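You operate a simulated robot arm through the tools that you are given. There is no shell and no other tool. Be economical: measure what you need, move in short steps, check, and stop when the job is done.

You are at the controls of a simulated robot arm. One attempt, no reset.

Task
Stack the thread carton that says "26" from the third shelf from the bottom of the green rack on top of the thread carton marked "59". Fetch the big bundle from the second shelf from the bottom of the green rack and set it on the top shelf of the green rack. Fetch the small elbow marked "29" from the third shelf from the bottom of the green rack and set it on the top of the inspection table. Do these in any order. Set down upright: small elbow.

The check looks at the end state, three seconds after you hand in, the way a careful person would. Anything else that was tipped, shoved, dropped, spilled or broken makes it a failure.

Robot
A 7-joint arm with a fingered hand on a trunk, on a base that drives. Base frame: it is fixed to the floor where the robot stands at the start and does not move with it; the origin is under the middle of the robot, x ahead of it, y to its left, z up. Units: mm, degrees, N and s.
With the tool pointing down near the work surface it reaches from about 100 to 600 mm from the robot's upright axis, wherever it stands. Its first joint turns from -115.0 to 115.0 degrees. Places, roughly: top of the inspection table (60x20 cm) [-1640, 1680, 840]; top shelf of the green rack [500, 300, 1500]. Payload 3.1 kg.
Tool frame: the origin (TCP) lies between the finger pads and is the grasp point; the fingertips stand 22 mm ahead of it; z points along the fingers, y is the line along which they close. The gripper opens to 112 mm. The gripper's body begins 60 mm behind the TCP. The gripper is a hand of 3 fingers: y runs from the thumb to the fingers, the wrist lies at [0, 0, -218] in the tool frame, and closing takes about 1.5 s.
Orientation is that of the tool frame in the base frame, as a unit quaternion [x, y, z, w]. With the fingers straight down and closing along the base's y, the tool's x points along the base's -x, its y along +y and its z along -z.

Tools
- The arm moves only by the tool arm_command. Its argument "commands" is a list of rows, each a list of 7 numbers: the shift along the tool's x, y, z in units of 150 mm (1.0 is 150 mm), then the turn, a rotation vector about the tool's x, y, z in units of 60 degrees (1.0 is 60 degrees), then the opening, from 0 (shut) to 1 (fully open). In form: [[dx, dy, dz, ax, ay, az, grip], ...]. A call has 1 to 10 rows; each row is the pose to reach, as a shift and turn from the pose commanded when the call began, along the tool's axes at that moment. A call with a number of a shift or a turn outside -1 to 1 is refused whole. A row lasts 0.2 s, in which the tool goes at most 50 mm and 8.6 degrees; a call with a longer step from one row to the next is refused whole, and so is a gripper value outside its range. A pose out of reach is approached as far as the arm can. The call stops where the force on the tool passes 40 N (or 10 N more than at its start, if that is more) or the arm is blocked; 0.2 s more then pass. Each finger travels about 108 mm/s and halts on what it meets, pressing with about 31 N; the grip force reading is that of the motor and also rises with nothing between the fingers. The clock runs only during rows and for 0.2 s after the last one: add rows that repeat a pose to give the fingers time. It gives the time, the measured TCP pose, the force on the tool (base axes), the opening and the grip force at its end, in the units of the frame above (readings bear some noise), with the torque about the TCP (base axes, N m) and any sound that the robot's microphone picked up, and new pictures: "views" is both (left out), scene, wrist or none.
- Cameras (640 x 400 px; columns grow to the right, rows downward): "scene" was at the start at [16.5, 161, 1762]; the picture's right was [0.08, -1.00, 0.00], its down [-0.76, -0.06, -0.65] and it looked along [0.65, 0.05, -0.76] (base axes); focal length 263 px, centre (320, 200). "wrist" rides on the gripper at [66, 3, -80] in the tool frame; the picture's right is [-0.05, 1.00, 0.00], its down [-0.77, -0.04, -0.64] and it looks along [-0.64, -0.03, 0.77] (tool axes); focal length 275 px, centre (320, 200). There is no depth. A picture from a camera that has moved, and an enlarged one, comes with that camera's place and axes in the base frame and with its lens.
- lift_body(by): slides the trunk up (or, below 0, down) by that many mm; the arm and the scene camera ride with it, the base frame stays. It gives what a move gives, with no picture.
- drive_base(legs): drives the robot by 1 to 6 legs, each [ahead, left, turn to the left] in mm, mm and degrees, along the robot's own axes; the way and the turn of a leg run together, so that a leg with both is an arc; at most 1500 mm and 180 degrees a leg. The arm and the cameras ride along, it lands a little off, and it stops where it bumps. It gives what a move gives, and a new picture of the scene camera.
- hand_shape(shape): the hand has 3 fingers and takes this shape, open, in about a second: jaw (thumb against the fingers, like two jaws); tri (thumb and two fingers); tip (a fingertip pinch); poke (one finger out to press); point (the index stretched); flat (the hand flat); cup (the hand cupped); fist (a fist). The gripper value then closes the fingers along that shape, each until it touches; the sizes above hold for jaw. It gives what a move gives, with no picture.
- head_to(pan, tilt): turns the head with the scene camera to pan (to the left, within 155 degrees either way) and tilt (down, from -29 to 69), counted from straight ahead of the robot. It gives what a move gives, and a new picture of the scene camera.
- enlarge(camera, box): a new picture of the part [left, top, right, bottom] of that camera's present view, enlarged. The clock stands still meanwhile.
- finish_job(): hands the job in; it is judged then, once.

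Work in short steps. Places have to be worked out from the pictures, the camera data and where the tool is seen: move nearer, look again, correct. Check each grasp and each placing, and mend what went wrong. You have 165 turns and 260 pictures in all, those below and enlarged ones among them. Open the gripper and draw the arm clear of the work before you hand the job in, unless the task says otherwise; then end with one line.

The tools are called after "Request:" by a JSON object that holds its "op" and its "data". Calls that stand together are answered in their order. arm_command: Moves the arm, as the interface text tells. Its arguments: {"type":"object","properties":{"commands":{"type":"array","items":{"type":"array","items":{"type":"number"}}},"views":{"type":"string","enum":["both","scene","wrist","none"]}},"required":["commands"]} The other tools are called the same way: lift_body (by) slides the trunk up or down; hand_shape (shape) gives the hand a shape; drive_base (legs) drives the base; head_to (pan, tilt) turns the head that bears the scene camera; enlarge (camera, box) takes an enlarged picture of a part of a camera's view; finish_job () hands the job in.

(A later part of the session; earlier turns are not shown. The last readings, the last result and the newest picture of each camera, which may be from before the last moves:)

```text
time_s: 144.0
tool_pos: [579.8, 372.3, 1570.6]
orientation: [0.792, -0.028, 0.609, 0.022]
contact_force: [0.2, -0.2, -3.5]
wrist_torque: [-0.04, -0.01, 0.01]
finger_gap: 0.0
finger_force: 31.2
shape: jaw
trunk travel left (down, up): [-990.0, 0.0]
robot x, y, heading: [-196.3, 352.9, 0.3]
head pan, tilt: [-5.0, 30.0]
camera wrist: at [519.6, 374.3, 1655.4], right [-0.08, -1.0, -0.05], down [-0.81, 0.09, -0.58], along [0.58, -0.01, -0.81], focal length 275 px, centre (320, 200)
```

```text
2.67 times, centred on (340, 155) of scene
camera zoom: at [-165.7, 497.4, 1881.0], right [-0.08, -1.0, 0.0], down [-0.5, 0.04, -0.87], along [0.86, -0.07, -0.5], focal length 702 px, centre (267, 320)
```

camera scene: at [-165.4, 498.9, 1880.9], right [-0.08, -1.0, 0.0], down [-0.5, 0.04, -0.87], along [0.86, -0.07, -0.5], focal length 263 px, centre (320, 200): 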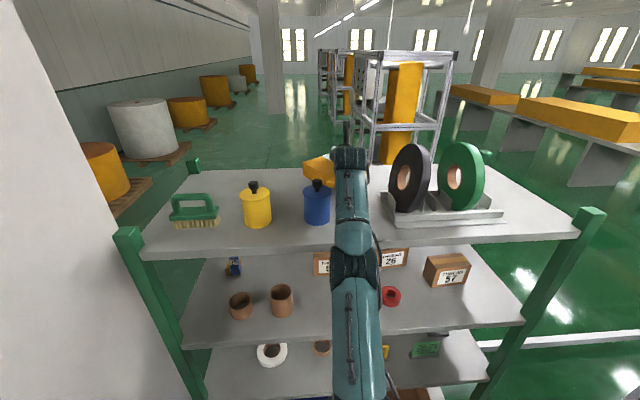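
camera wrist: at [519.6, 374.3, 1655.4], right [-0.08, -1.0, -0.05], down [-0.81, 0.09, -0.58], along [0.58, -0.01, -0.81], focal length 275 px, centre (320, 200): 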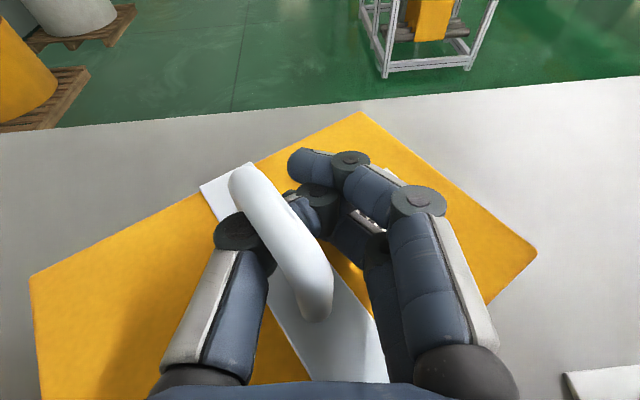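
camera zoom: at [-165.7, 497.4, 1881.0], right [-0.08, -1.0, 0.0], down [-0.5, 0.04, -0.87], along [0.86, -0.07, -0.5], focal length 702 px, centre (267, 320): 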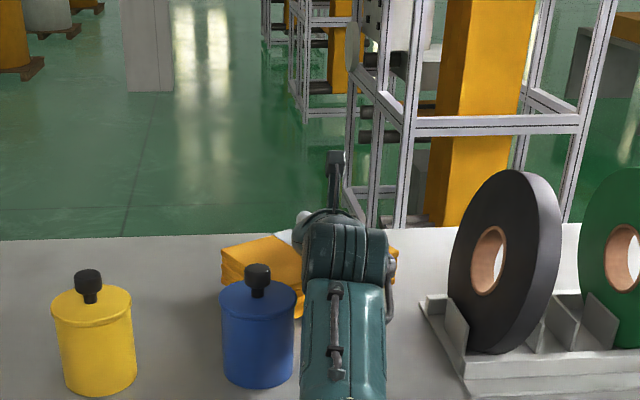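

Still hanging. To keep the forearm clear of the shelf edge, pitch the hand to 30° (wrist rises), then lower further.

Request:
{"op": "arm_command", "data": {"commands": [[0, 0, 0, 0, -0.125, 0, 0], [0, 0, 0, 0, -0.25, 0, 0], [0, 0, 0, 0, -0.25, 0, 0]], "views": "both"}}

```text
time_s: 144.8
tool_pos: [579.6, 375.5, 1570.9]
orientation: [0.858, -0.03, 0.512, 0.019]
contact_force: [0.6, -0.2, 1.4]
wrist_torque: [-0.16, -0.44, -0.07]
finger_gap: 0.0
finger_force: 31.1
shape: jaw
trunk travel left (down, up): [-990.0, 0.0]
robot x, y, heading: [-197.5, 347.9, 0.5]
head pan, tilt: [-5.0, 30.0]
camera scene: at [-167.0, 500.0, 1880.9], right [-0.08, -1.0, 0.0], down [-0.5, 0.04, -0.87], along [0.86, -0.07, -0.5], focal length 263 px, centre (320, 200)
camera wrist: at [540.7, 375.6, 1667.3], right [-0.09, -0.99, -0.04], down [-0.92, 0.1, -0.38], along [0.38, 0.0, -0.93], focal length 275 px, centre (320, 200)
```

scene: 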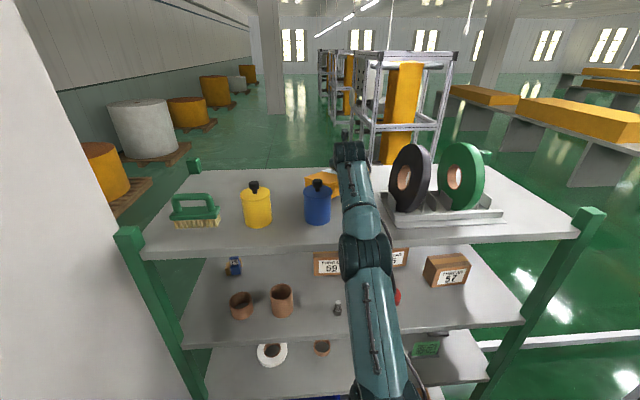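
wrist: 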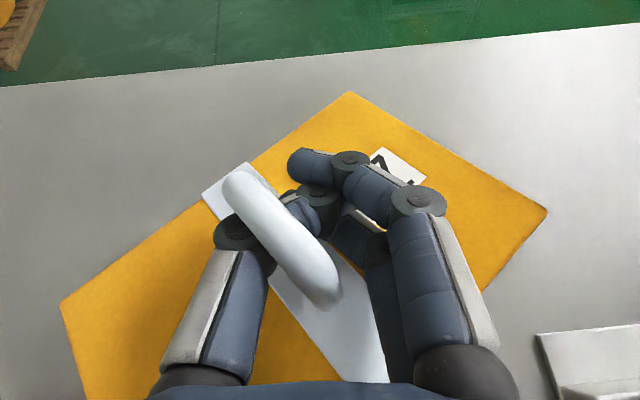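

Contact starting. Lower 6 mm more and check.

Request:
{"op": "arm_command", "data": {"commands": [[-0.035, 0, 0.02, 0, 0, 0, 0], [-0.035, 0, 0.02, 0, 0, 0, 0]], "views": "wrist"}}

```text
time_s: 145.4
tool_pos: [576.1, 373.3, 1566.9]
orientation: [0.864, -0.032, 0.503, 0.019]
contact_force: [0.0, -1.1, 12.0]
wrist_torque: [-0.14, -0.86, 0.03]
finger_gap: 0.0
finger_force: 30.9
shape: jaw
trunk travel left (down, up): [-990.0, 0.0]
robot x, y, heading: [-194.9, 350.4, 0.8]
head pan, tilt: [-5.0, 30.0]
camera wrist: at [538.9, 372.5, 1665.3], right [-0.1, -0.99, -0.04], down [-0.93, 0.1, -0.36], along [0.36, 0.0, -0.93], focal length 275 px, centre (320, 200)
```

wrist: 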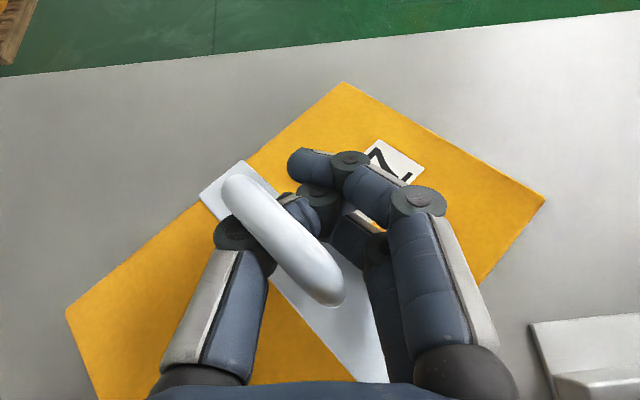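

Resting on the shelf. Open slowly.

Request:
{"op": "arm_command", "data": {"commands": [[0.02, 0, -0.012, 0, 0, 0, 0.1], [0.02, 0, -0.012, 0, 0, 0, 0.2], [0.02, 0, -0.012, 0, 0, 0, 0.35], [0.02, 0, -0.012, 0, 0, 0, 0.5], [0.02, 0, -0.012, 0, 0, 0, 0.7], [0.02, 0, -0.012, 0, 0, 0, 0.9], [0.02, 0, -0.012, 0, 0, 0, 1]], "views": "wrist"}}

```text
time_s: 147.0
tool_pos: [579.3, 374.1, 1567.8]
orientation: [0.865, -0.031, 0.5, 0.017]
contact_force: [-0.1, 0.3, -2.3]
wrist_torque: [-0.12, 0.01, -0.01]
finger_gap: 112.0
finger_force: 0.0
shape: jaw
trunk travel left (down, up): [-990.0, 0.0]
robot x, y, heading: [-195.2, 354.0, 0.3]
head pan, tilt: [-5.0, 30.0]
camera wrist: at [542.4, 373.1, 1665.3], right [-0.09, -0.99, -0.04], down [-0.93, 0.1, -0.35], along [0.35, 0.0, -0.94], focal length 275 px, centre (320, 200)
```

wrist: 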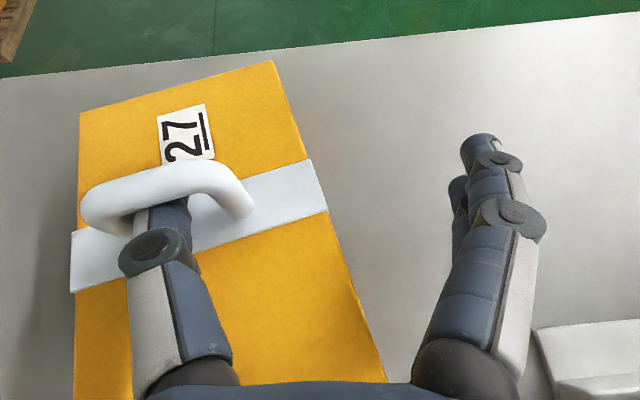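

The thumb is through the loop and still carries some weight. Lower in small steps until it rests.

Request:
{"op": "arm_command", "data": {"commands": [[-0.046, 0, 0.027, 0, 0, 0, 1], [-0.046, 0, 0.027, 0, 0, 0, 1]], "views": "wrist"}}

Request:
{"op": "enlarge", "data": {"camera": "scene", "box": [220, 120, 460, 270]}}

```text
time_s: 147.6
tool_pos: [579.2, 374.0, 1560.6]
orientation: [0.865, -0.031, 0.501, 0.018]
contact_force: [0.0, -0.1, -0.7]
wrist_torque: [-0.01, -0.04, -0.02]
finger_gap: 111.9
finger_force: 0.1
shape: jaw
trunk travel left (down, up): [-990.0, 0.0]
robot x, y, heading: [-193.1, 350.7, 0.6]
head pan, tilt: [-5.0, 30.0]
camera wrist: at [542.6, 373.5, 1658.2], right [-0.09, -0.99, -0.04], down [-0.93, 0.1, -0.35], along [0.35, 0.0, -0.94], focal length 275 px, centre (320, 200)
```

wrist: 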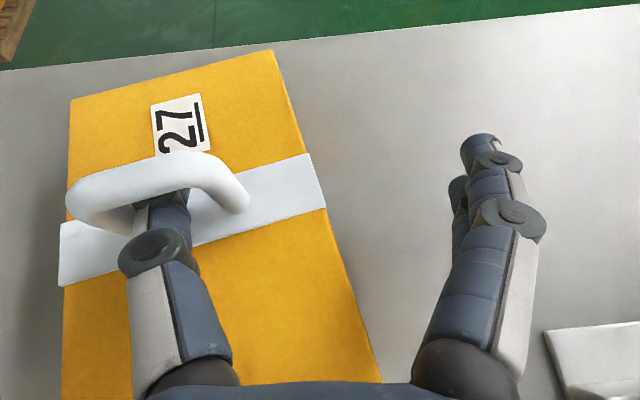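

```text
2.67 times, centred on (340, 195) of scene
camera zoom: at [-167.0, 498.2, 1881.0], right [-0.08, -1.0, 0.0], down [-0.5, 0.04, -0.87], along [0.86, -0.07, -0.5], focal length 702 px, centre (267, 213)
```

zoom: 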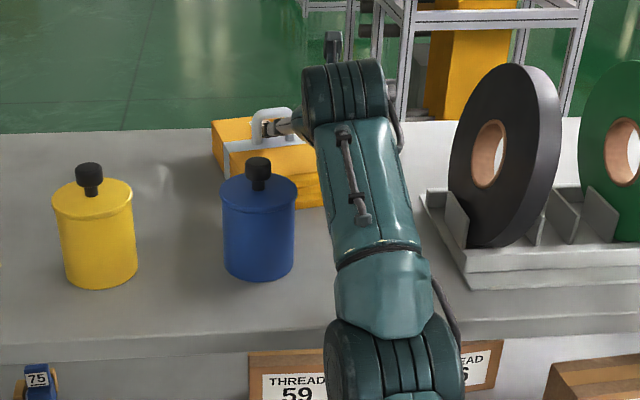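

The bundle rests flat. Slide the thumb out of the loop straight back 45 mm.

Request:
{"op": "arm_command", "data": {"commands": [[-0.06, 0.01, -0.14, 0, 0, 0, 1], [-0.115, 0.02, -0.279, 0, 0, 0, 1]], "views": "wrist"}}

```text
time_s: 148.2
tool_pos: [529.7, 371.4, 1568.7]
orientation: [0.864, -0.031, 0.503, 0.017]
contact_force: [0.3, 0.0, -0.2]
wrist_torque: [-0.01, -0.01, -0.02]
finger_gap: 111.8
finger_force: 0.1
shape: jaw
out of reach, approached as far as the arm can: row 1
trunk travel left (down, up): [-990.0, 0.0]
robot x, y, heading: [-194.8, 351.1, 0.5]
head pan, tilt: [-5.0, 30.0]
camera wrist: at [493.6, 370.3, 1666.2], right [-0.1, -0.99, -0.04], down [-0.93, 0.11, -0.35], along [0.36, 0.01, -0.93], focal length 275 px, centre (320, 200)
```

wrist: 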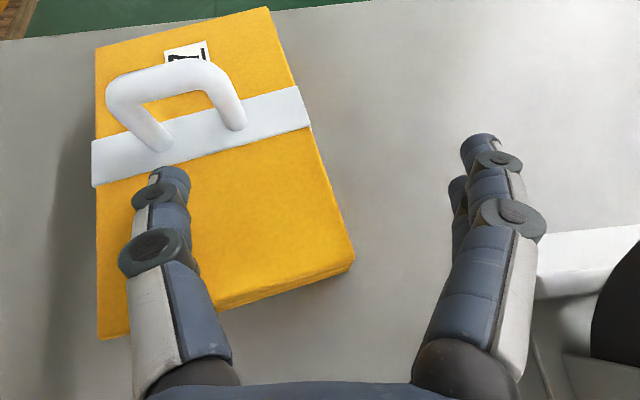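

Thumb is out, bundle stands flat at x 488–670, y 400–500. Raise 50 mm, close the fingers and back off.

Request:
{"op": "arm_command", "data": {"commands": [[0.15, 0, -0.09, 0, 0, 0, 0.8], [0.29, 0, -0.17, 0, 0, 0, 0.5], [0.35, 0, -0.25, 0, 0, 0, 0.2], [0.35, 0, -0.25, 0, 0, 0, 0.1], [0.35, 0, -0.25, 0, 0, 0, 0.1]], "views": "wrist"}}

Request:
{"op": "drive_base", "data": {"legs": [[-420, 0, 0]]}}

```text
time_s: 149.4
tool_pos: [526.5, 374.6, 1629.9]
orientation: [0.864, -0.031, 0.501, 0.018]
contact_force: [-0.2, -0.1, 0.8]
wrist_torque: [0.01, 0.01, 0.02]
finger_gap: 11.8
finger_force: 0.2
shape: jaw
trunk travel left (down, up): [-990.0, 0.0]
robot x, y, heading: [-194.2, 352.3, 0.7]
head pan, tilt: [-5.0, 30.0]
camera wrist: at [490.6, 373.5, 1728.4], right [-0.09, -0.99, -0.04], down [-0.93, 0.1, -0.35], along [0.36, 0.0, -0.93], focal length 275 px, centre (320, 200)
```

wrist: 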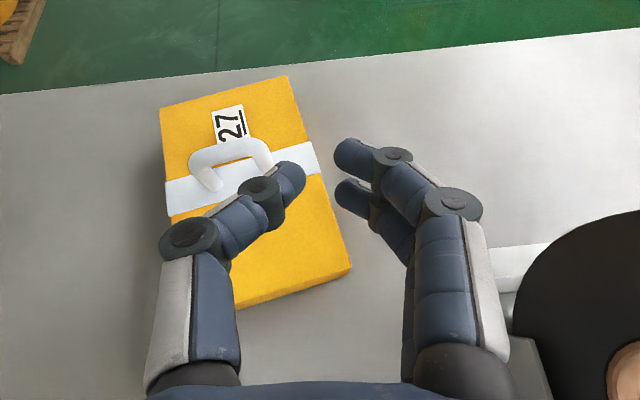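

```text
time_s: 152.0
tool_pos: [108.4, 370.7, 1630.2]
orientation: [0.865, -0.03, 0.5, 0.017]
contact_force: [-0.8, -0.1, 0.4]
wrist_torque: [-0.02, -0.03, 0.01]
finger_gap: 11.7
finger_force: 0.0
shape: jaw
trunk travel left (down, up): [-990.0, 0.0]
robot x, y, heading: [-617.2, 349.7, 0.5]
head pan, tilt: [-5.0, 30.0]
camera scene: at [-585.6, 494.0, 1881.0], right [-0.08, -1.0, 0.0], down [-0.5, 0.04, -0.87], along [0.86, -0.07, -0.5], focal length 263 px, centre (320, 200)
```

scene: 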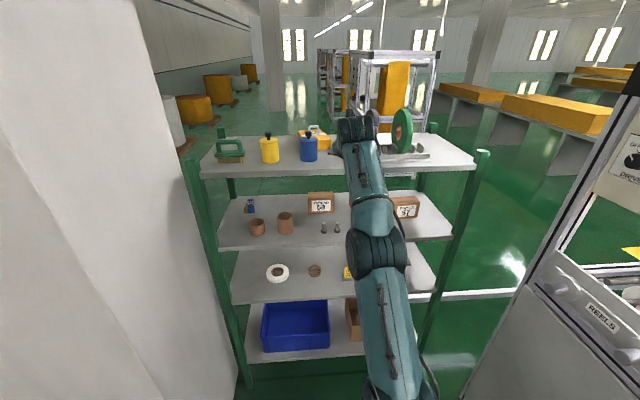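

Bundle done. Now carton 26. I lower the trunk and drive right for a precise look at cartons 59/26/57.

Request:
{"op": "lift_body", "data": {"by": -400}}

Request:
{"op": "drive_base", "data": {"legs": [[200, -330, 0]]}}

Request:
{"op": "head_to", "data": {"pan": 0, "tilt": 20}}

Request:
{"op": "enlarge", "data": {"camera": "wrist", "box": [0, 0, 640, 400]}}

```text
time_s: 155.8
tool_pos: [107.7, 370.8, 1229.7]
orientation: [0.865, -0.03, 0.501, 0.017]
contact_force: [-0.9, -0.9, 0.5]
wrist_torque: [0.0, 0.02, 0.0]
finger_gap: 11.8
finger_force: 0.0
shape: jaw
trunk travel left (down, up): [-590.0, 400.0]
robot x, y, heading: [-611.5, 345.1, 0.6]
head pan, tilt: [-5.0, 30.0]
```

```text
time_s: 158.2
tool_pos: [313.7, 44.1, 1229.8]
orientation: [0.865, -0.028, 0.501, 0.016]
contact_force: [0.2, 0.5, -0.2]
wrist_torque: [-0.03, 0.0, 0.0]
finger_gap: 11.5
finger_force: 0.1
shape: jaw
trunk travel left (down, up): [-590.0, 400.0]
robot x, y, heading: [-410.2, 15.0, 0.7]
head pan, tilt: [-5.0, 30.0]
camera scene: at [-382.5, 163.5, 1481.1], right [-0.07, -1.0, 0.0], down [-0.5, 0.04, -0.87], along [0.86, -0.06, -0.5], focal length 263 px, centre (320, 200)
```

scene: 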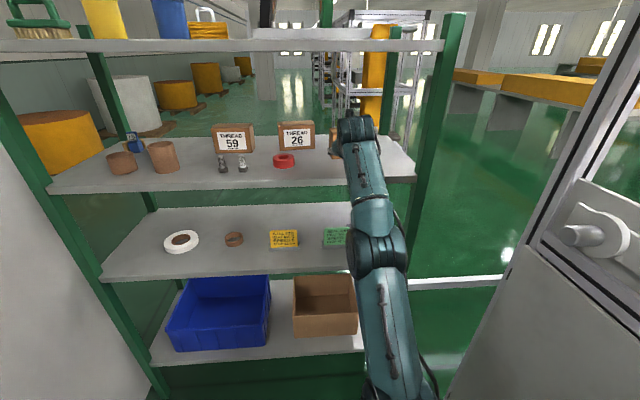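

```text
time_s: 158.9
tool_pos: [311.5, 44.7, 1231.1]
orientation: [0.865, -0.028, 0.501, 0.017]
contact_force: [-0.9, 0.3, -0.8]
wrist_torque: [0.01, 0.01, 0.01]
finger_gap: 11.6
finger_force: 0.1
shape: jaw
trunk travel left (down, up): [-590.0, 400.0]
robot x, y, heading: [-410.3, 22.0, 1.1]
head pan, tilt: [0.0, 20.0]
camera scene: at [-380.1, 172.1, 1497.0], right [0.02, -1.0, 0.0], down [-0.34, -0.01, -0.94], along [0.94, 0.01, -0.34], focal length 263 px, centre (320, 200)
```

scene: 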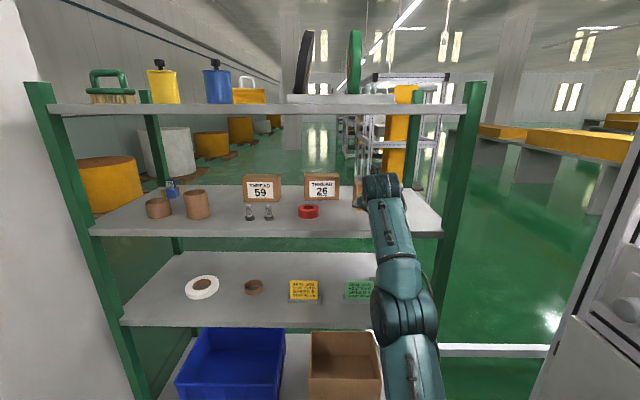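

```text
1.00 times, centred on (320, 200) of wrist (not enlarged: the box is as wide or as high as the picture)
camera zoom: at [275.3, 43.7, 1328.1], right [-0.09, -1.0, -0.04], down [-0.93, 0.1, -0.35], along [0.35, 0.01, -0.93], focal length 275 px, centre (320, 200)
```

zoom: 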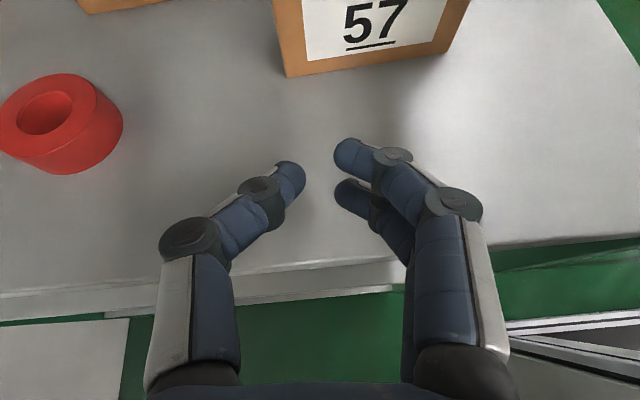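

Zoom in on the cartons and shelf edge.

Request:
{"op": "enlarge", "data": {"camera": "scene", "box": [230, 150, 390, 250]}}

Request:
{"op": "enlarge", "data": {"camera": "scene", "box": [200, 60, 360, 160]}}

```text
4.00 times, centred on (310, 200) of scene
camera zoom: at [-380.1, 172.1, 1497.0], right [0.02, -1.0, 0.0], down [-0.34, -0.01, -0.94], along [0.94, 0.01, -0.34], focal length 1053 px, centre (360, 200)
```

zoom: 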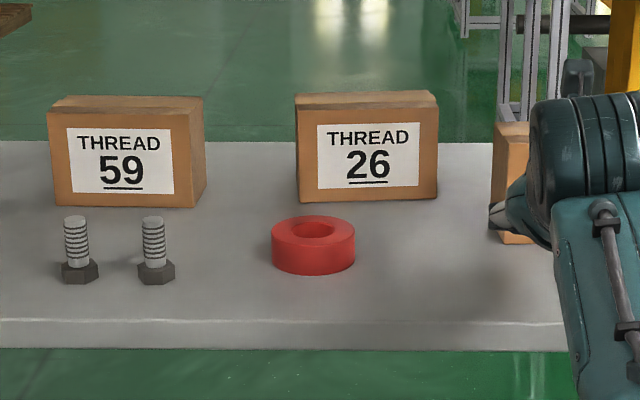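

```text
4.00 times, centred on (280, 110) of scene
camera zoom: at [-380.1, 172.1, 1497.0], right [0.02, -1.0, 0.0], down [-0.34, -0.01, -0.94], along [0.94, 0.01, -0.34], focal length 1053 px, centre (480, 560)
```

zoom: 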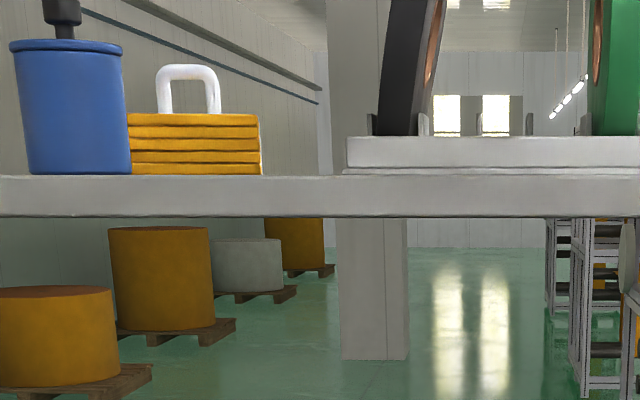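

Carton 26: ~131×56×92 mm, centre ≈(589,176), yaw ≈7°; 59 centre ≈(566,403). 131 mm exceeds the jaw, so I must grip across the 56 mm thickness from the right end. I back off and test whether the arm can point the hand left (+y) at the needed extension.

Request:
{"op": "drive_base", "data": {"legs": [[-240, 0, 0]]}}

Request:
{"op": "lift_body", "data": {"by": 180}}

Request:
{"op": "arm_command", "data": {"commands": [[-0.25, 0, 0.14, 0, 0, 0, 0.5], [-0.5, 0, 0.28, 0, 0, 0, 0.7], [-0.75, 0, 0.43, 0, 0, 0, 0.9], [-0.98, 0, 0.57, 0, 0, 0, 1]], "views": "none"}}

Request:
{"op": "arm_command", "data": {"commands": [[0, 0, 0, 0.117, 0, -0.067, 1], [0, 0, 0, 0.234, 0, -0.135, 1], [0, 0, 0, 0.35, 0, -0.202, 1], [0, 0, 0, 0.467, 0, -0.27, 1], [0, 0, 0, 0.584, 0, -0.337, 1], [0, 0, 0, 0.7, 0, -0.404, 1]], "views": "scene"}}

```text
time_s: 160.7
tool_pos: [68.3, 41.5, 1230.3]
orientation: [0.865, -0.029, 0.501, 0.017]
contact_force: [-0.1, -0.7, 0.8]
wrist_torque: [0.03, 0.0, -0.01]
finger_gap: 11.5
finger_force: 0.0
shape: jaw
trunk travel left (down, up): [-590.0, 400.0]
robot x, y, heading: [-650.6, 14.3, 1.2]
head pan, tilt: [0.0, 20.0]
camera scene: at [-623.2, 168.3, 1497.1], right [0.02, -1.0, 0.0], down [-0.34, -0.01, -0.94], along [0.94, 0.02, -0.34], focal length 263 px, centre (320, 200)
```

scene: 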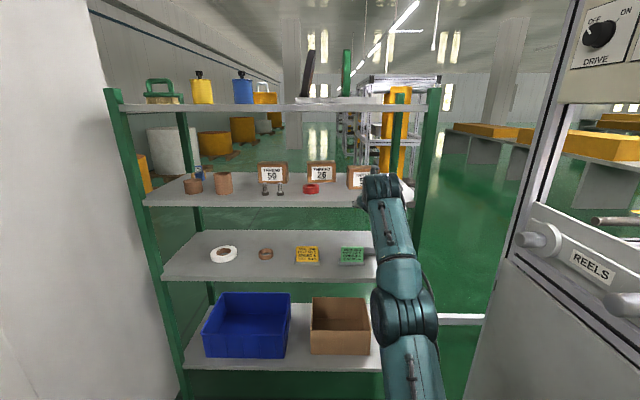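

```text
time_s: 162.7
tool_pos: [70.1, 41.3, 1411.0]
orientation: [0.865, -0.029, 0.501, 0.017]
contact_force: [-0.3, 0.3, -0.1]
wrist_torque: [-0.04, -0.01, 0.03]
finger_gap: 11.4
finger_force: 0.0
shape: jaw
trunk travel left (down, up): [-770.0, 220.0]
robot x, y, heading: [-650.4, 11.7, 0.9]
head pan, tilt: [0.0, 20.0]
```

```text
time_s: 163.7
tool_pos: [71.7, 38.6, 1238.7]
orientation: [0.865, -0.029, 0.501, 0.016]
contact_force: [-0.2, 0.8, -0.2]
wrist_torque: [0.01, 0.0, 0.01]
finger_gap: 111.9
finger_force: 0.0
shape: jaw
trunk travel left (down, up): [-770.0, 220.0]
robot x, y, heading: [-653.1, 14.3, 0.9]
head pan, tilt: [0.0, 20.0]
```

```text
time_s: 165.1
tool_pos: [71.3, 40.4, 1239.2]
orientation: [0.8, 0.331, 0.463, -0.191]
contact_force: [-0.2, -0.6, -0.3]
wrist_torque: [-0.02, 0.01, 0.01]
finger_gap: 112.1
finger_force: 0.1
shape: jaw
trunk travel left (down, up): [-770.0, 220.0]
robot x, y, heading: [-650.3, 12.6, 1.1]
head pan, tilt: [0.0, 20.0]
camera scene: at [-620.8, 167.4, 1677.1], right [0.02, -1.0, 0.0], down [-0.34, 0.0, -0.94], along [0.94, 0.02, -0.34], focal length 263 px, centre (320, 200)
```

scene: 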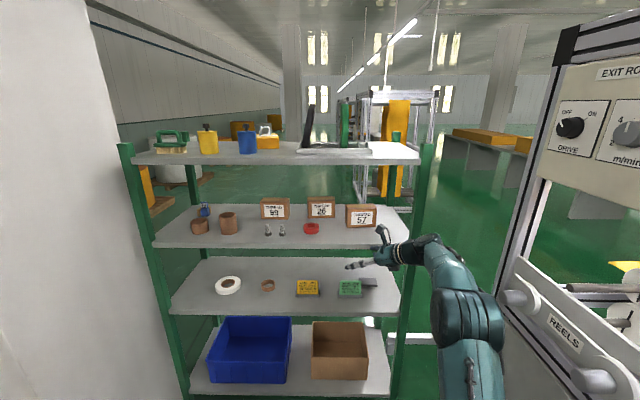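

45° works. Continue to ~94° yaw while shifting the hand so the wrist stays ahead of the shoulder.

Request:
{"op": "arm_command", "data": {"commands": [[0.039, -0.163, 0.068, 0.117, 0, -0.067, 1], [0.079, -0.327, 0.136, 0.234, 0, -0.135, 1], [0.118, -0.49, 0.204, 0.35, 0, -0.202, 1], [0.157, -0.653, 0.271, 0.467, 0, -0.27, 1], [0.197, -0.817, 0.339, 0.584, 0, -0.337, 1], [0.236, -0.98, 0.407, 0.7, 0, -0.404, 1]], "views": "scene"}}

```text
time_s: 166.5
tool_pos: [-42.8, 199.1, 1238.1]
orientation: [0.594, 0.631, 0.344, -0.363]
contact_force: [0.7, -0.4, -0.8]
wrist_torque: [-0.03, 0.01, 0.06]
finger_gap: 111.9
finger_force: 0.0
shape: jaw
out of reach, approached as far as the arm can: row 4, 5, 6
trunk travel left (down, up): [-770.0, 220.0]
robot x, y, heading: [-652.1, 11.2, 0.9]
head pan, tilt: [0.0, 20.0]
camera scene: at [-621.2, 171.3, 1676.7], right [0.02, -1.0, 0.0], down [-0.34, -0.01, -0.94], along [0.94, 0.01, -0.34], focal length 263 px, centre (320, 200)
```

scene: 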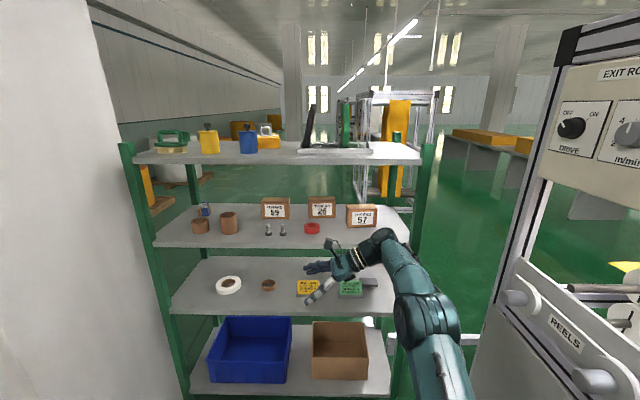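

Reachable with the wrist ≈408 ahead of the shoulder and the elbow bulging slightly right — workable. Raise the trunk 120, flatten the hand to 25° tilt, yaw 97°, and bring TCP to z≈1300.

Request:
{"op": "lift_body", "data": {"by": 120}}

Request:
{"op": "arm_command", "data": {"commands": [[-0.17, 0, 0.1, 0.026, 0.041, -0.015, 1], [-0.335, 0, 0.193, 0.053, 0.083, -0.031, 1], [-0.335, 0, 0.193, 0.053, 0.083, -0.031, 1]], "views": "none"}}

```text
time_s: 168.0
tool_pos: [-43.4, 197.2, 1357.2]
orientation: [0.594, 0.63, 0.344, -0.363]
contact_force: [-0.4, 0.2, -0.2]
wrist_torque: [0.01, 0.03, 0.04]
finger_gap: 112.0
finger_force: 0.1
shape: jaw
trunk travel left (down, up): [-890.0, 100.0]
robot x, y, heading: [-652.0, 9.3, 0.9]
head pan, tilt: [0.0, 20.0]
```

```text
time_s: 168.8
tool_pos: [-43.6, 196.8, 1300.5]
orientation: [0.557, 0.633, 0.358, -0.401]
contact_force: [-0.4, -0.5, -0.3]
wrist_torque: [0.01, 0.02, 0.01]
finger_gap: 111.8
finger_force: 0.1
shape: jaw
trunk travel left (down, up): [-890.0, 100.0]
robot x, y, heading: [-647.6, 16.4, 1.0]
head pan, tilt: [0.0, 20.0]
```

Orientation as wanted (yaw 97°, tilt 25°). Extend 40 mm in x and check the picture.

Request:
{"op": "arm_command", "data": {"commands": [[-0.008, 0.13, -0.015, 0, 0, 0, 1], [-0.015, 0.265, -0.029, 0, 0, 0, 1], [-0.015, 0.265, -0.029, 0, 0, 0, 1]], "views": "scene"}}

```text
time_s: 169.6
tool_pos: [-15.0, 196.2, 1300.6]
orientation: [0.558, 0.632, 0.358, -0.4]
contact_force: [0.5, -0.1, -0.1]
wrist_torque: [0.02, 0.01, 0.05]
finger_gap: 112.0
finger_force: 0.0
shape: jaw
out of reach, approached as far as the arm can: row 2, 3
trunk travel left (down, up): [-890.0, 100.0]
robot x, y, heading: [-651.7, 13.5, 1.0]
head pan, tilt: [0.0, 20.0]
camera scene: at [-622.6, 167.8, 1797.1], right [0.02, -1.0, 0.0], down [-0.34, -0.01, -0.94], along [0.94, 0.02, -0.34], focal length 263 px, centre (320, 200)
```

scene: 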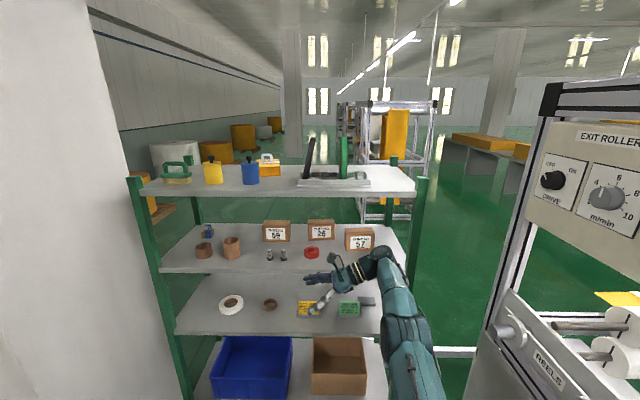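

Nearly straight arm, low bulge. Drive right 73 and ahead 380, then check before passing above carton 57.

Request:
{"op": "drive_base", "data": {"legs": [[0, -73, 0], [380, 0, 0]]}}

Request:
{"op": "enlarge", "data": {"camera": "wrist", "box": [0, 0, 640, 400]}}

```text
time_s: 172.7
tool_pos: [364.8, 129.9, 1301.2]
orientation: [0.559, 0.633, 0.357, -0.399]
contact_force: [-0.9, 0.2, -0.4]
wrist_torque: [0.03, 0.01, -0.01]
finger_gap: 111.8
finger_force: 0.1
shape: jaw
trunk travel left (down, up): [-890.0, 100.0]
robot x, y, heading: [-269.7, -56.0, 0.9]
head pan, tilt: [0.0, 20.0]
camera scene: at [-242.5, 101.7, 1797.1], right [0.02, -1.0, 0.0], down [-0.34, -0.01, -0.94], along [0.94, 0.01, -0.34], focal length 263 px, centre (320, 200)
```

scene: 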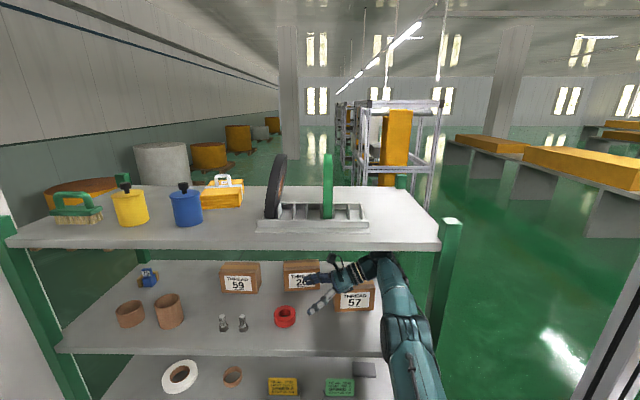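

```text
1.00 times, centred on (320, 200) of wrist (not enlarged: the box is as wide or as high as the picture)
camera zoom: at [372.8, 84.9, 1395.0], right [0.99, 0.1, -0.04], down [0.07, -0.9, -0.43], along [-0.08, 0.42, -0.9], focal length 275 px, centre (320, 200)
```

zoom: 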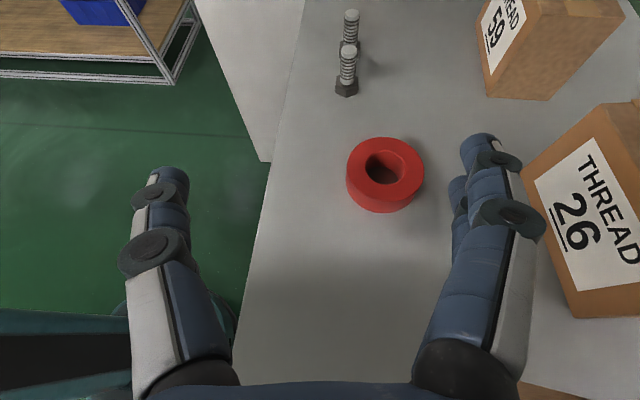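

Clear so far; carton 26 centre ≈(582,182), yaw ≈6°. Lift 12 mm for clearance over 57 and 26, and drive ahead 222.

Request:
{"op": "lift_body", "data": {"by": 12}}

Request:
{"op": "drive_base", "data": {"legs": [[120, 0, 0]]}}

Request:
{"op": "enlarge", "data": {"camera": "wrist", "box": [0, 0, 640, 400]}}

```text
time_s: 173.3
tool_pos: [365.6, 129.0, 1312.8]
orientation: [0.559, 0.633, 0.357, -0.4]
contact_force: [-0.1, 0.5, -0.1]
wrist_torque: [-0.03, 0.03, 0.01]
finger_gap: 111.8
finger_force: 0.0
shape: jaw
trunk travel left (down, up): [-902.0, 88.0]
robot x, y, heading: [-271.9, -53.6, 0.8]
head pan, tilt: [0.0, 20.0]
```

```text
time_s: 174.5
tool_pos: [484.0, 130.8, 1312.8]
orientation: [0.558, 0.633, 0.358, -0.4]
contact_force: [0.8, -0.5, -0.3]
wrist_torque: [-0.02, -0.01, -0.02]
finger_gap: 111.7
finger_force: 0.1
shape: jaw
trunk travel left (down, up): [-902.0, 88.0]
robot x, y, heading: [-153.4, -51.5, 0.4]
head pan, tilt: [0.0, 20.0]
camera scene: at [-122.6, 103.4, 1809.1], right [0.01, -1.0, 0.0], down [-0.34, -0.01, -0.94], along [0.94, 0.01, -0.34], focal length 263 px, centre (320, 200)
```

scene: 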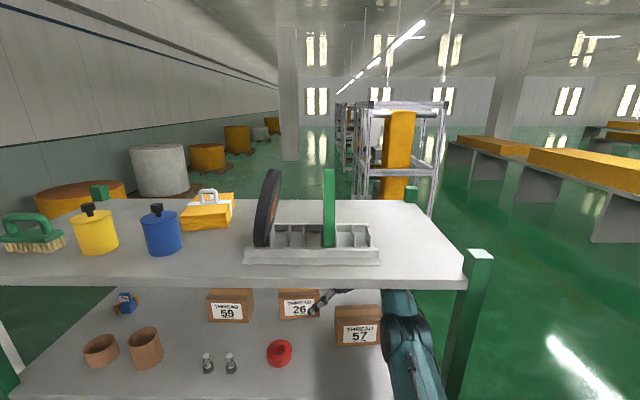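

```text
1.00 times, centred on (320, 200) of wrist (not enlarged: the box is as wide or as high as the picture)
camera zoom: at [492.9, 86.4, 1407.3], right [0.99, 0.1, -0.04], down [0.07, -0.9, -0.43], along [-0.07, 0.42, -0.9], focal length 275 px, centre (320, 200)
```

zoom: 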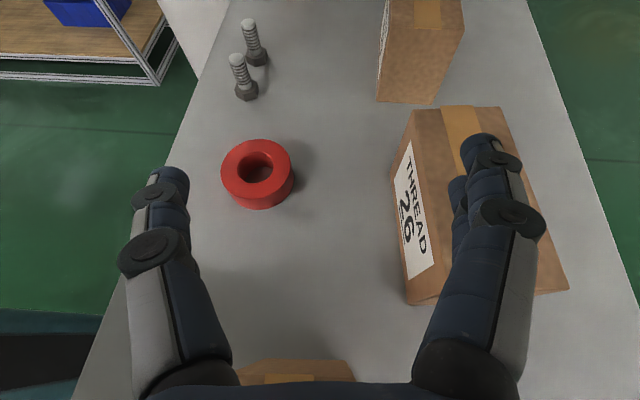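

Excellent view: carton 26 centre ≈(579,180), thickness ≈60, yaw 6°. Drive ahead 100 mm so the open jaw is above its right end.

Request:
{"op": "drive_base", "data": {"legs": [[100, 4, 0]]}}

Request:
{"op": "enlarge", "data": {"camera": "wrist", "box": [0, 0, 640, 400]}}

```text
time_s: 175.7
tool_pos: [586.7, 136.5, 1313.3]
orientation: [0.559, 0.632, 0.358, -0.4]
contact_force: [-1.0, -0.5, 0.4]
wrist_torque: [0.02, 0.0, -0.04]
finger_gap: 111.9
finger_force: 0.1
shape: jaw
trunk travel left (down, up): [-902.0, 88.0]
robot x, y, heading: [-51.3, -46.4, 1.0]
head pan, tilt: [0.0, 20.0]
camera scene: at [-21.7, 108.9, 1809.1], right [0.01, -1.0, 0.0], down [-0.34, -0.01, -0.94], along [0.94, 0.01, -0.34], focal length 263 px, centre (320, 200)
```

scene: 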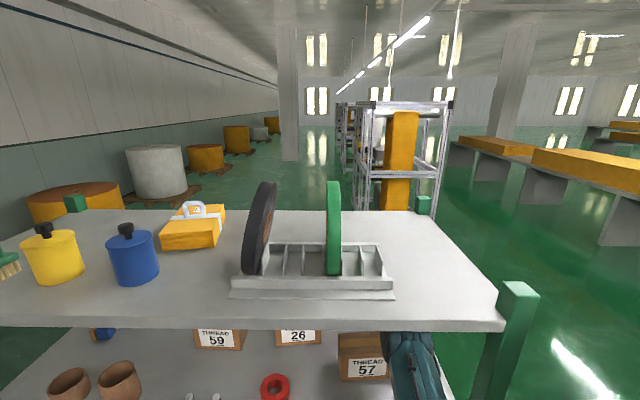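

```text
1.00 times, centred on (320, 200) of wrist (not enlarged: the box is as wide or as high as the picture)
camera zoom: at [593.6, 91.8, 1406.9], right [0.99, 0.1, -0.04], down [0.07, -0.9, -0.43], along [-0.07, 0.42, -0.9], focal length 275 px, centre (320, 200)
```

zoom: 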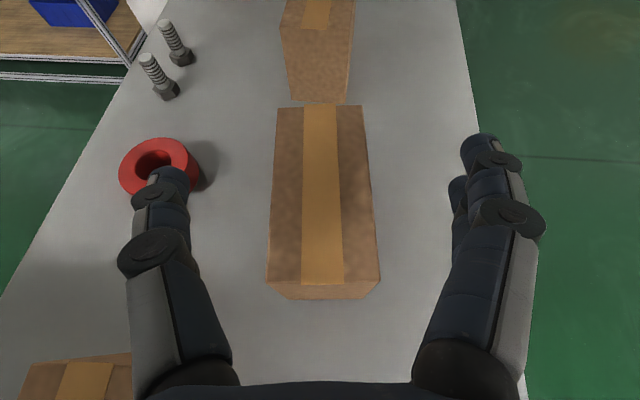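

Perfectly aligned above the carton. To keep the elbow above carton 57, I lower with the arm while raising the trunk in alternation.

Request:
{"op": "arm_command", "data": {"commands": [[-0.18, -0.001, 0.085, 0, 0, 0, 1], [-0.363, -0.002, 0.169, 0, 0, 0, 1]], "views": "wrist"}}

Request:
{"op": "lift_body", "data": {"by": 44}}

Request:
{"op": "arm_command", "data": {"commands": [[-0.18, -0.001, 0.085, 0, 0, 0, 1], [-0.363, -0.002, 0.169, 0, 0, 0, 1]], "views": "both"}}

```text
time_s: 176.2
tool_pos: [588.3, 135.6, 1251.3]
orientation: [0.558, 0.633, 0.358, -0.401]
contact_force: [-0.2, 0.1, 0.4]
wrist_torque: [0.02, -0.01, 0.02]
finger_gap: 112.2
finger_force: 0.1
shape: jaw
trunk travel left (down, up): [-902.0, 88.0]
robot x, y, heading: [-54.6, -48.2, 0.8]
head pan, tilt: [0.0, 20.0]
camera wrist: at [595.5, 92.0, 1345.7], right [0.99, 0.1, -0.04], down [0.07, -0.9, -0.43], along [-0.08, 0.42, -0.9], focal length 275 px, centre (320, 200)
```

wrist: 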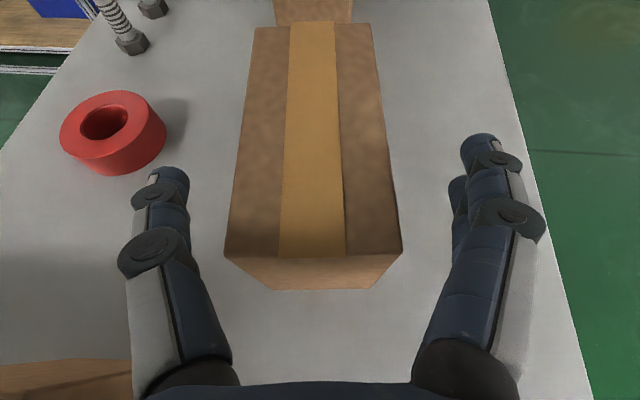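

```text
time_s: 177.1
tool_pos: [586.2, 135.1, 1296.5]
orientation: [0.559, 0.632, 0.359, -0.399]
contact_force: [-0.6, 1.0, -0.3]
wrist_torque: [0.0, 0.0, -0.03]
finger_gap: 112.0
finger_force: 0.0
shape: jaw
trunk travel left (down, up): [-946.0, 44.0]
robot x, y, heading: [-51.8, -45.0, 0.7]
head pan, tilt: [0.0, 20.0]
```

```text
time_s: 177.7
tool_pos: [587.5, 136.6, 1234.5]
orientation: [0.559, 0.632, 0.358, -0.4]
contact_force: [-0.5, -0.4, 0.4]
wrist_torque: [-0.01, -0.02, -0.03]
finger_gap: 111.9
finger_force: 0.1
shape: jaw
trunk travel left (down, up): [-946.0, 44.0]
robot x, y, heading: [-52.1, -47.4, 0.9]
head pan, tilt: [0.0, 20.0]
camera scene: at [-20.8, 109.2, 1853.0], right [0.01, -1.0, 0.0], down [-0.34, -0.01, -0.94], along [0.94, 0.01, -0.34], focal length 263 px, centre (320, 200)
camera wrist: at [594.9, 91.8, 1329.4], right [0.99, 0.1, -0.04], down [0.07, -0.9, -0.43], along [-0.08, 0.42, -0.9], focal length 275 px, centre (320, 200)
```

scene: 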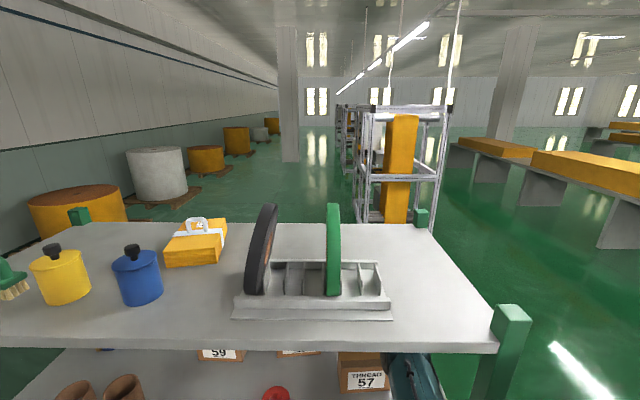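
wrist: 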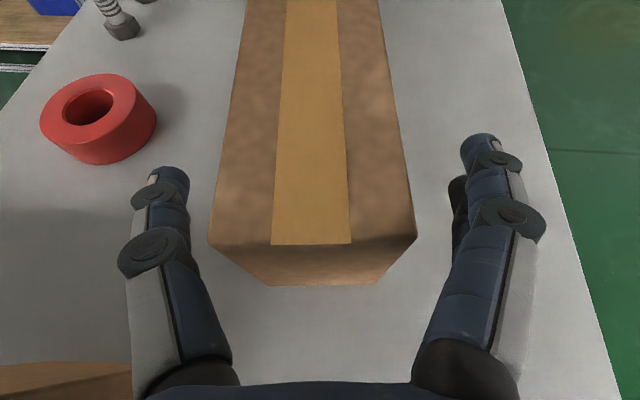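

Lower the last 24 mm, then close.

Request:
{"op": "arm_command", "data": {"commands": [[-0.145, -0.001, 0.068, 0, 0, 0, 1], [-0.145, -0.001, 0.068, 0, 0, 0, 0.8], [-0.145, -0.001, 0.068, 0, 0, 0, 0.6], [-0.145, -0.001, 0.068, 0, 0, 0, 0.5], [-0.145, -0.001, 0.068, 0, 0, 0, 0.4], [-0.145, -0.001, 0.068, 0, 0, 0, 0.3], [-0.145, -0.001, 0.068, 0, 0, 0, 0.2], [-0.145, -0.001, 0.068, 0, 0, 0, 0.1]], "views": "wrist"}}

```text
time_s: 179.5
tool_pos: [585.7, 135.7, 1211.9]
orientation: [0.559, 0.632, 0.359, -0.4]
contact_force: [-1.9, 0.6, 0.4]
wrist_torque: [-0.02, 0.01, 0.03]
finger_gap: 58.7
finger_force: 31.1
shape: jaw
trunk travel left (down, up): [-946.0, 44.0]
robot x, y, heading: [-51.5, -43.1, 1.0]
head pan, tilt: [0.0, 20.0]
camera wrist: at [593.8, 91.7, 1306.0], right [0.99, 0.1, -0.04], down [0.07, -0.9, -0.43], along [-0.07, 0.42, -0.9], focal length 275 px, centre (320, 200)
```

wrist: 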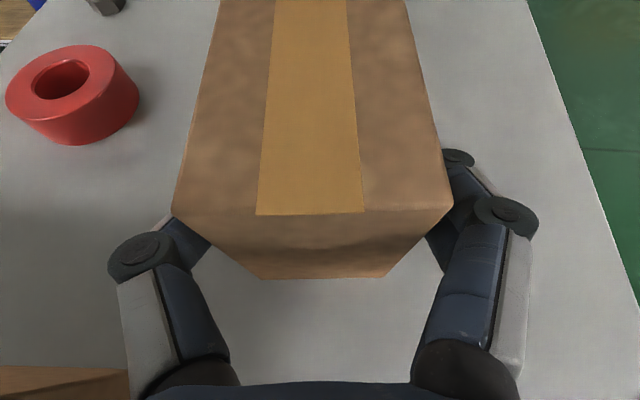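

Firm grip at 58.7 mm. Test lift with the trunk 25 mm.

Request:
{"op": "lift_body", "data": {"by": 25}}

Request:
{"op": "enlarge", "data": {"camera": "wrist", "box": [0, 0, 640, 400]}}

```text
time_s: 180.2
tool_pos: [587.1, 135.9, 1236.3]
orientation: [0.56, 0.632, 0.358, -0.399]
contact_force: [-0.1, -0.1, -4.1]
wrist_torque: [-0.19, -0.01, -0.01]
finger_gap: 58.5
finger_force: 31.2
shape: jaw
trunk travel left (down, up): [-971.0, 19.0]
robot x, y, heading: [-51.6, -44.1, 0.8]
head pan, tilt: [0.0, 20.0]
```

```text
1.00 times, centred on (320, 200) of wrist (not enlarged: the box is as wide or as high as the picture)
camera zoom: at [594.7, 91.9, 1330.5], right [0.99, 0.1, -0.04], down [0.07, -0.9, -0.43], along [-0.08, 0.42, -0.9], focal length 275 px, centre (320, 200)
```

zoom: 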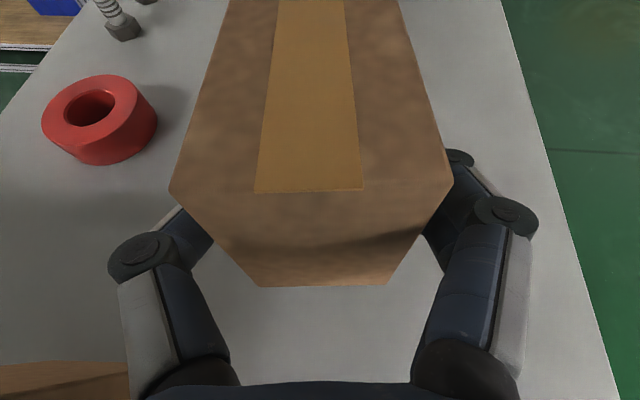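

The carton's far end droops ~11° — grip is too near the end. Set it down, open, move 14 mm deeper, regrip.

Request:
{"op": "lift_body", "data": {"by": -25}}

Request:
{"op": "arm_command", "data": {"commands": [[0, 0, 0, 0, 0, 0, 0.6], [0, 0, 0, 0, 0, 0, 0.8], [0, 0, 0, 0, 0, 0, 0.8], [0.039, 0.011, 0.084, 0, 0, 0, 0.8], [0.039, 0.011, 0.084, 0, 0, 0, 0.8]], "views": "wrist"}}

```text
time_s: 180.9
tool_pos: [585.6, 135.7, 1211.9]
orientation: [0.559, 0.631, 0.36, -0.4]
contact_force: [-0.1, -1.8, -0.8]
wrist_torque: [0.01, -0.03, -0.01]
finger_gap: 58.4
finger_force: 30.5
shape: jaw
trunk travel left (down, up): [-946.0, 44.0]
robot x, y, heading: [-49.1, -44.2, 0.7]
head pan, tilt: [0.0, 20.0]
```

```text
time_s: 182.1
tool_pos: [586.0, 148.9, 1211.3]
orientation: [0.558, 0.632, 0.358, -0.401]
contact_force: [-0.5, -0.8, 0.5]
wrist_torque: [0.01, 0.01, 0.02]
finger_gap: 89.1
finger_force: 0.1
shape: jaw
trunk travel left (down, up): [-946.0, 44.0]
robot x, y, heading: [-49.1, -42.6, 0.8]
head pan, tilt: [0.0, 20.0]
camera wrist: at [593.7, 105.3, 1305.5], right [0.99, 0.1, -0.04], down [0.07, -0.9, -0.43], along [-0.07, 0.42, -0.9], focal length 275 px, centre (320, 200)
```

wrist: 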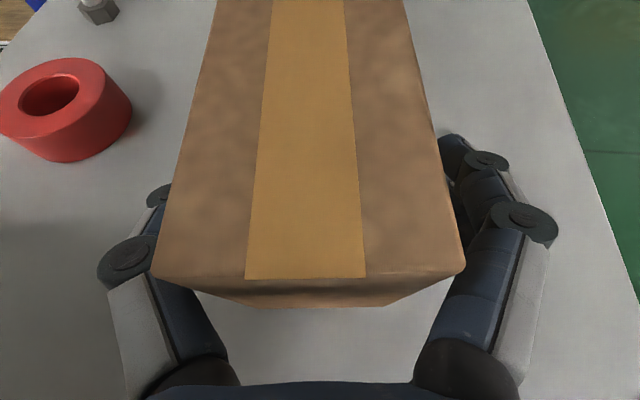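

Room for 8 mm more; go and close.

Request:
{"op": "arm_command", "data": {"commands": [[0.022, 0.006, 0.048, 0, 0, 0, 0.8], [0.022, 0.006, 0.048, 0, 0, 0, 0.6], [0.022, 0.006, 0.048, 0, 0, 0, 0.5], [0.022, 0.006, 0.048, 0, 0, 0, 0.4], [0.022, 0.006, 0.048, 0, 0, 0, 0.2], [0.022, 0.006, 0.048, 0, 0, 0, 0.0], [0.022, 0.006, 0.048, 0, 0, 0, 0.0]], "views": "none"}}

Request:
{"op": "lift_body", "data": {"by": 40}}

Request:
{"op": "enlarge", "data": {"camera": "wrist", "box": [0, 0, 640, 400]}}

```text
time_s: 183.7
tool_pos: [586.2, 157.1, 1210.9]
orientation: [0.558, 0.632, 0.358, -0.401]
contact_force: [1.5, -1.7, -0.4]
wrist_torque: [0.11, -0.1, -0.1]
finger_gap: 66.0
finger_force: 31.5
shape: jaw
trunk travel left (down, up): [-946.0, 44.0]
robot x, y, heading: [-53.4, -48.8, 0.8]
head pan, tilt: [0.0, 20.0]
```

```text
time_s: 184.6
tool_pos: [585.8, 158.3, 1250.7]
orientation: [0.559, 0.633, 0.357, -0.4]
contact_force: [0.3, 0.1, -4.7]
wrist_torque: [-0.13, -0.02, 0.01]
finger_gap: 65.6
finger_force: 31.3
shape: jaw
trunk travel left (down, up): [-986.0, 4.0]
robot x, y, heading: [-54.1, -45.4, 0.8]
head pan, tilt: [0.0, 20.0]
```

```text
1.00 times, centred on (320, 200) of wrist (not enlarged: the box is as wide or as high as the picture)
camera zoom: at [594.7, 114.1, 1345.0], right [0.99, 0.1, -0.04], down [0.07, -0.9, -0.43], along [-0.08, 0.42, -0.9], focal length 275 px, centre (320, 200)
```

zoom: 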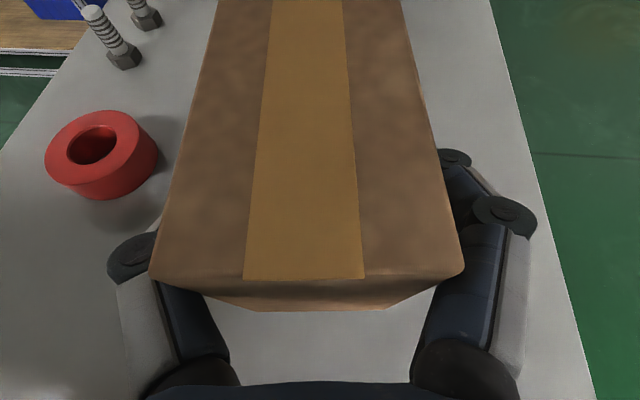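

Level now. Raise 65 mm more with the arm.

Request:
{"op": "arm_command", "data": {"commands": [[0.13, 0.001, -0.06, 0, 0, 0, 0], [0.26, 0.001, -0.12, 0, 0, 0, 0], [0.393, 0.002, -0.183, 0, 0, 0, 0], [0.393, 0.002, -0.183, 0, 0, 0, 0]], "views": "wrist"}}

```text
time_s: 185.8
tool_pos: [577.9, 157.5, 1284.1]
orientation: [0.571, 0.619, 0.339, -0.42]
contact_force: [-0.3, -0.5, -3.9]
wrist_torque: [-0.12, -0.03, -0.02]
finger_gap: 65.6
finger_force: 31.3
shape: jaw
trunk travel left (down, up): [-986.0, 4.0]
robot x, y, heading: [-56.4, -47.4, 0.5]
head pan, tilt: [0.0, 20.0]
stopped in row 4: the arm was blocked; the commanded pose is now the measured one
camera wrist: at [592.8, 113.8, 1377.5], right [0.99, 0.1, -0.1], down [0.05, -0.9, -0.43], along [-0.13, 0.42, -0.9], focal length 275 px, centre (320, 200)
```

wrist: 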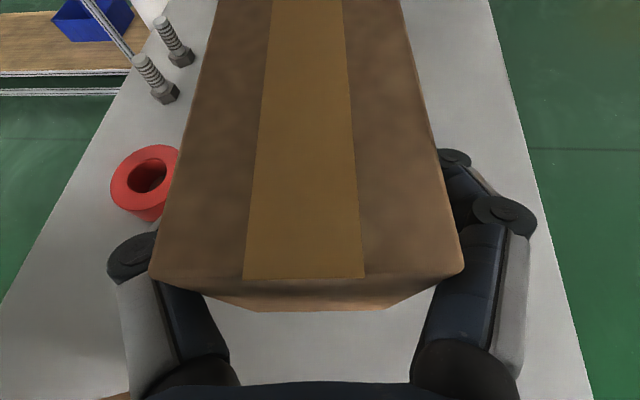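

The arm's elbow met the top shelf (trunk too high). Lower the trunk 45, then raise by arm and restore orientation.

Request:
{"op": "lift_body", "data": {"by": -45}}

Request:
{"op": "arm_command", "data": {"commands": [[0.09, 0.02, -0.045, -0.01, -0.003, -0.02, 0], [0.18, 0.04, -0.09, -0.02, -0.006, -0.04, 0], [0.268, 0.053, -0.133, -0.024, -0.008, -0.057, 0], [0.268, 0.053, -0.133, -0.024, -0.008, -0.057, 0]], "views": "wrist"}}

```text
time_s: 186.7
tool_pos: [579.9, 159.1, 1250.8]
orientation: [0.567, 0.623, 0.345, -0.414]
contact_force: [-0.4, 0.3, -4.3]
wrist_torque: [-0.12, -0.01, 0.02]
finger_gap: 65.7
finger_force: 31.1
shape: jaw
trunk travel left (down, up): [-941.0, 49.0]
robot x, y, heading: [-50.1, -43.9, 0.5]
head pan, tilt: [0.0, 20.0]
```

```text
time_s: 187.7
tool_pos: [590.0, 156.4, 1295.5]
orientation: [0.556, 0.636, 0.362, -0.394]
contact_force: [0.2, -0.8, -4.4]
wrist_torque: [-0.12, 0.01, -0.01]
finger_gap: 65.8
finger_force: 31.4
shape: jaw
trunk travel left (down, up): [-941.0, 49.0]
robot x, y, heading: [-52.1, -45.9, 0.9]
head pan, tilt: [0.0, 20.0]
camera wrist: at [596.6, 114.0, 1389.5], right [0.99, 0.1, -0.02], down [0.08, -0.9, -0.43], along [-0.06, 0.42, -0.9], focal length 275 px, centre (320, 200)
```

wrist: 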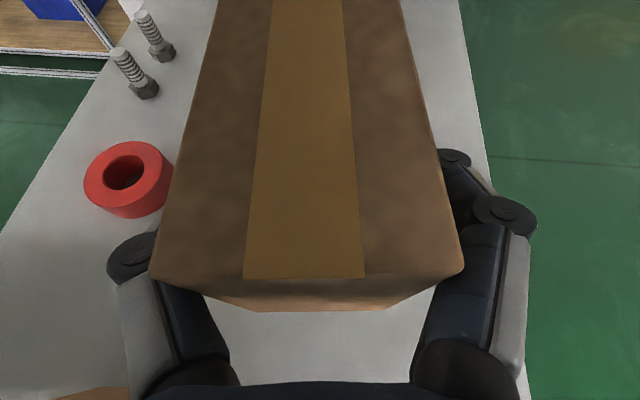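

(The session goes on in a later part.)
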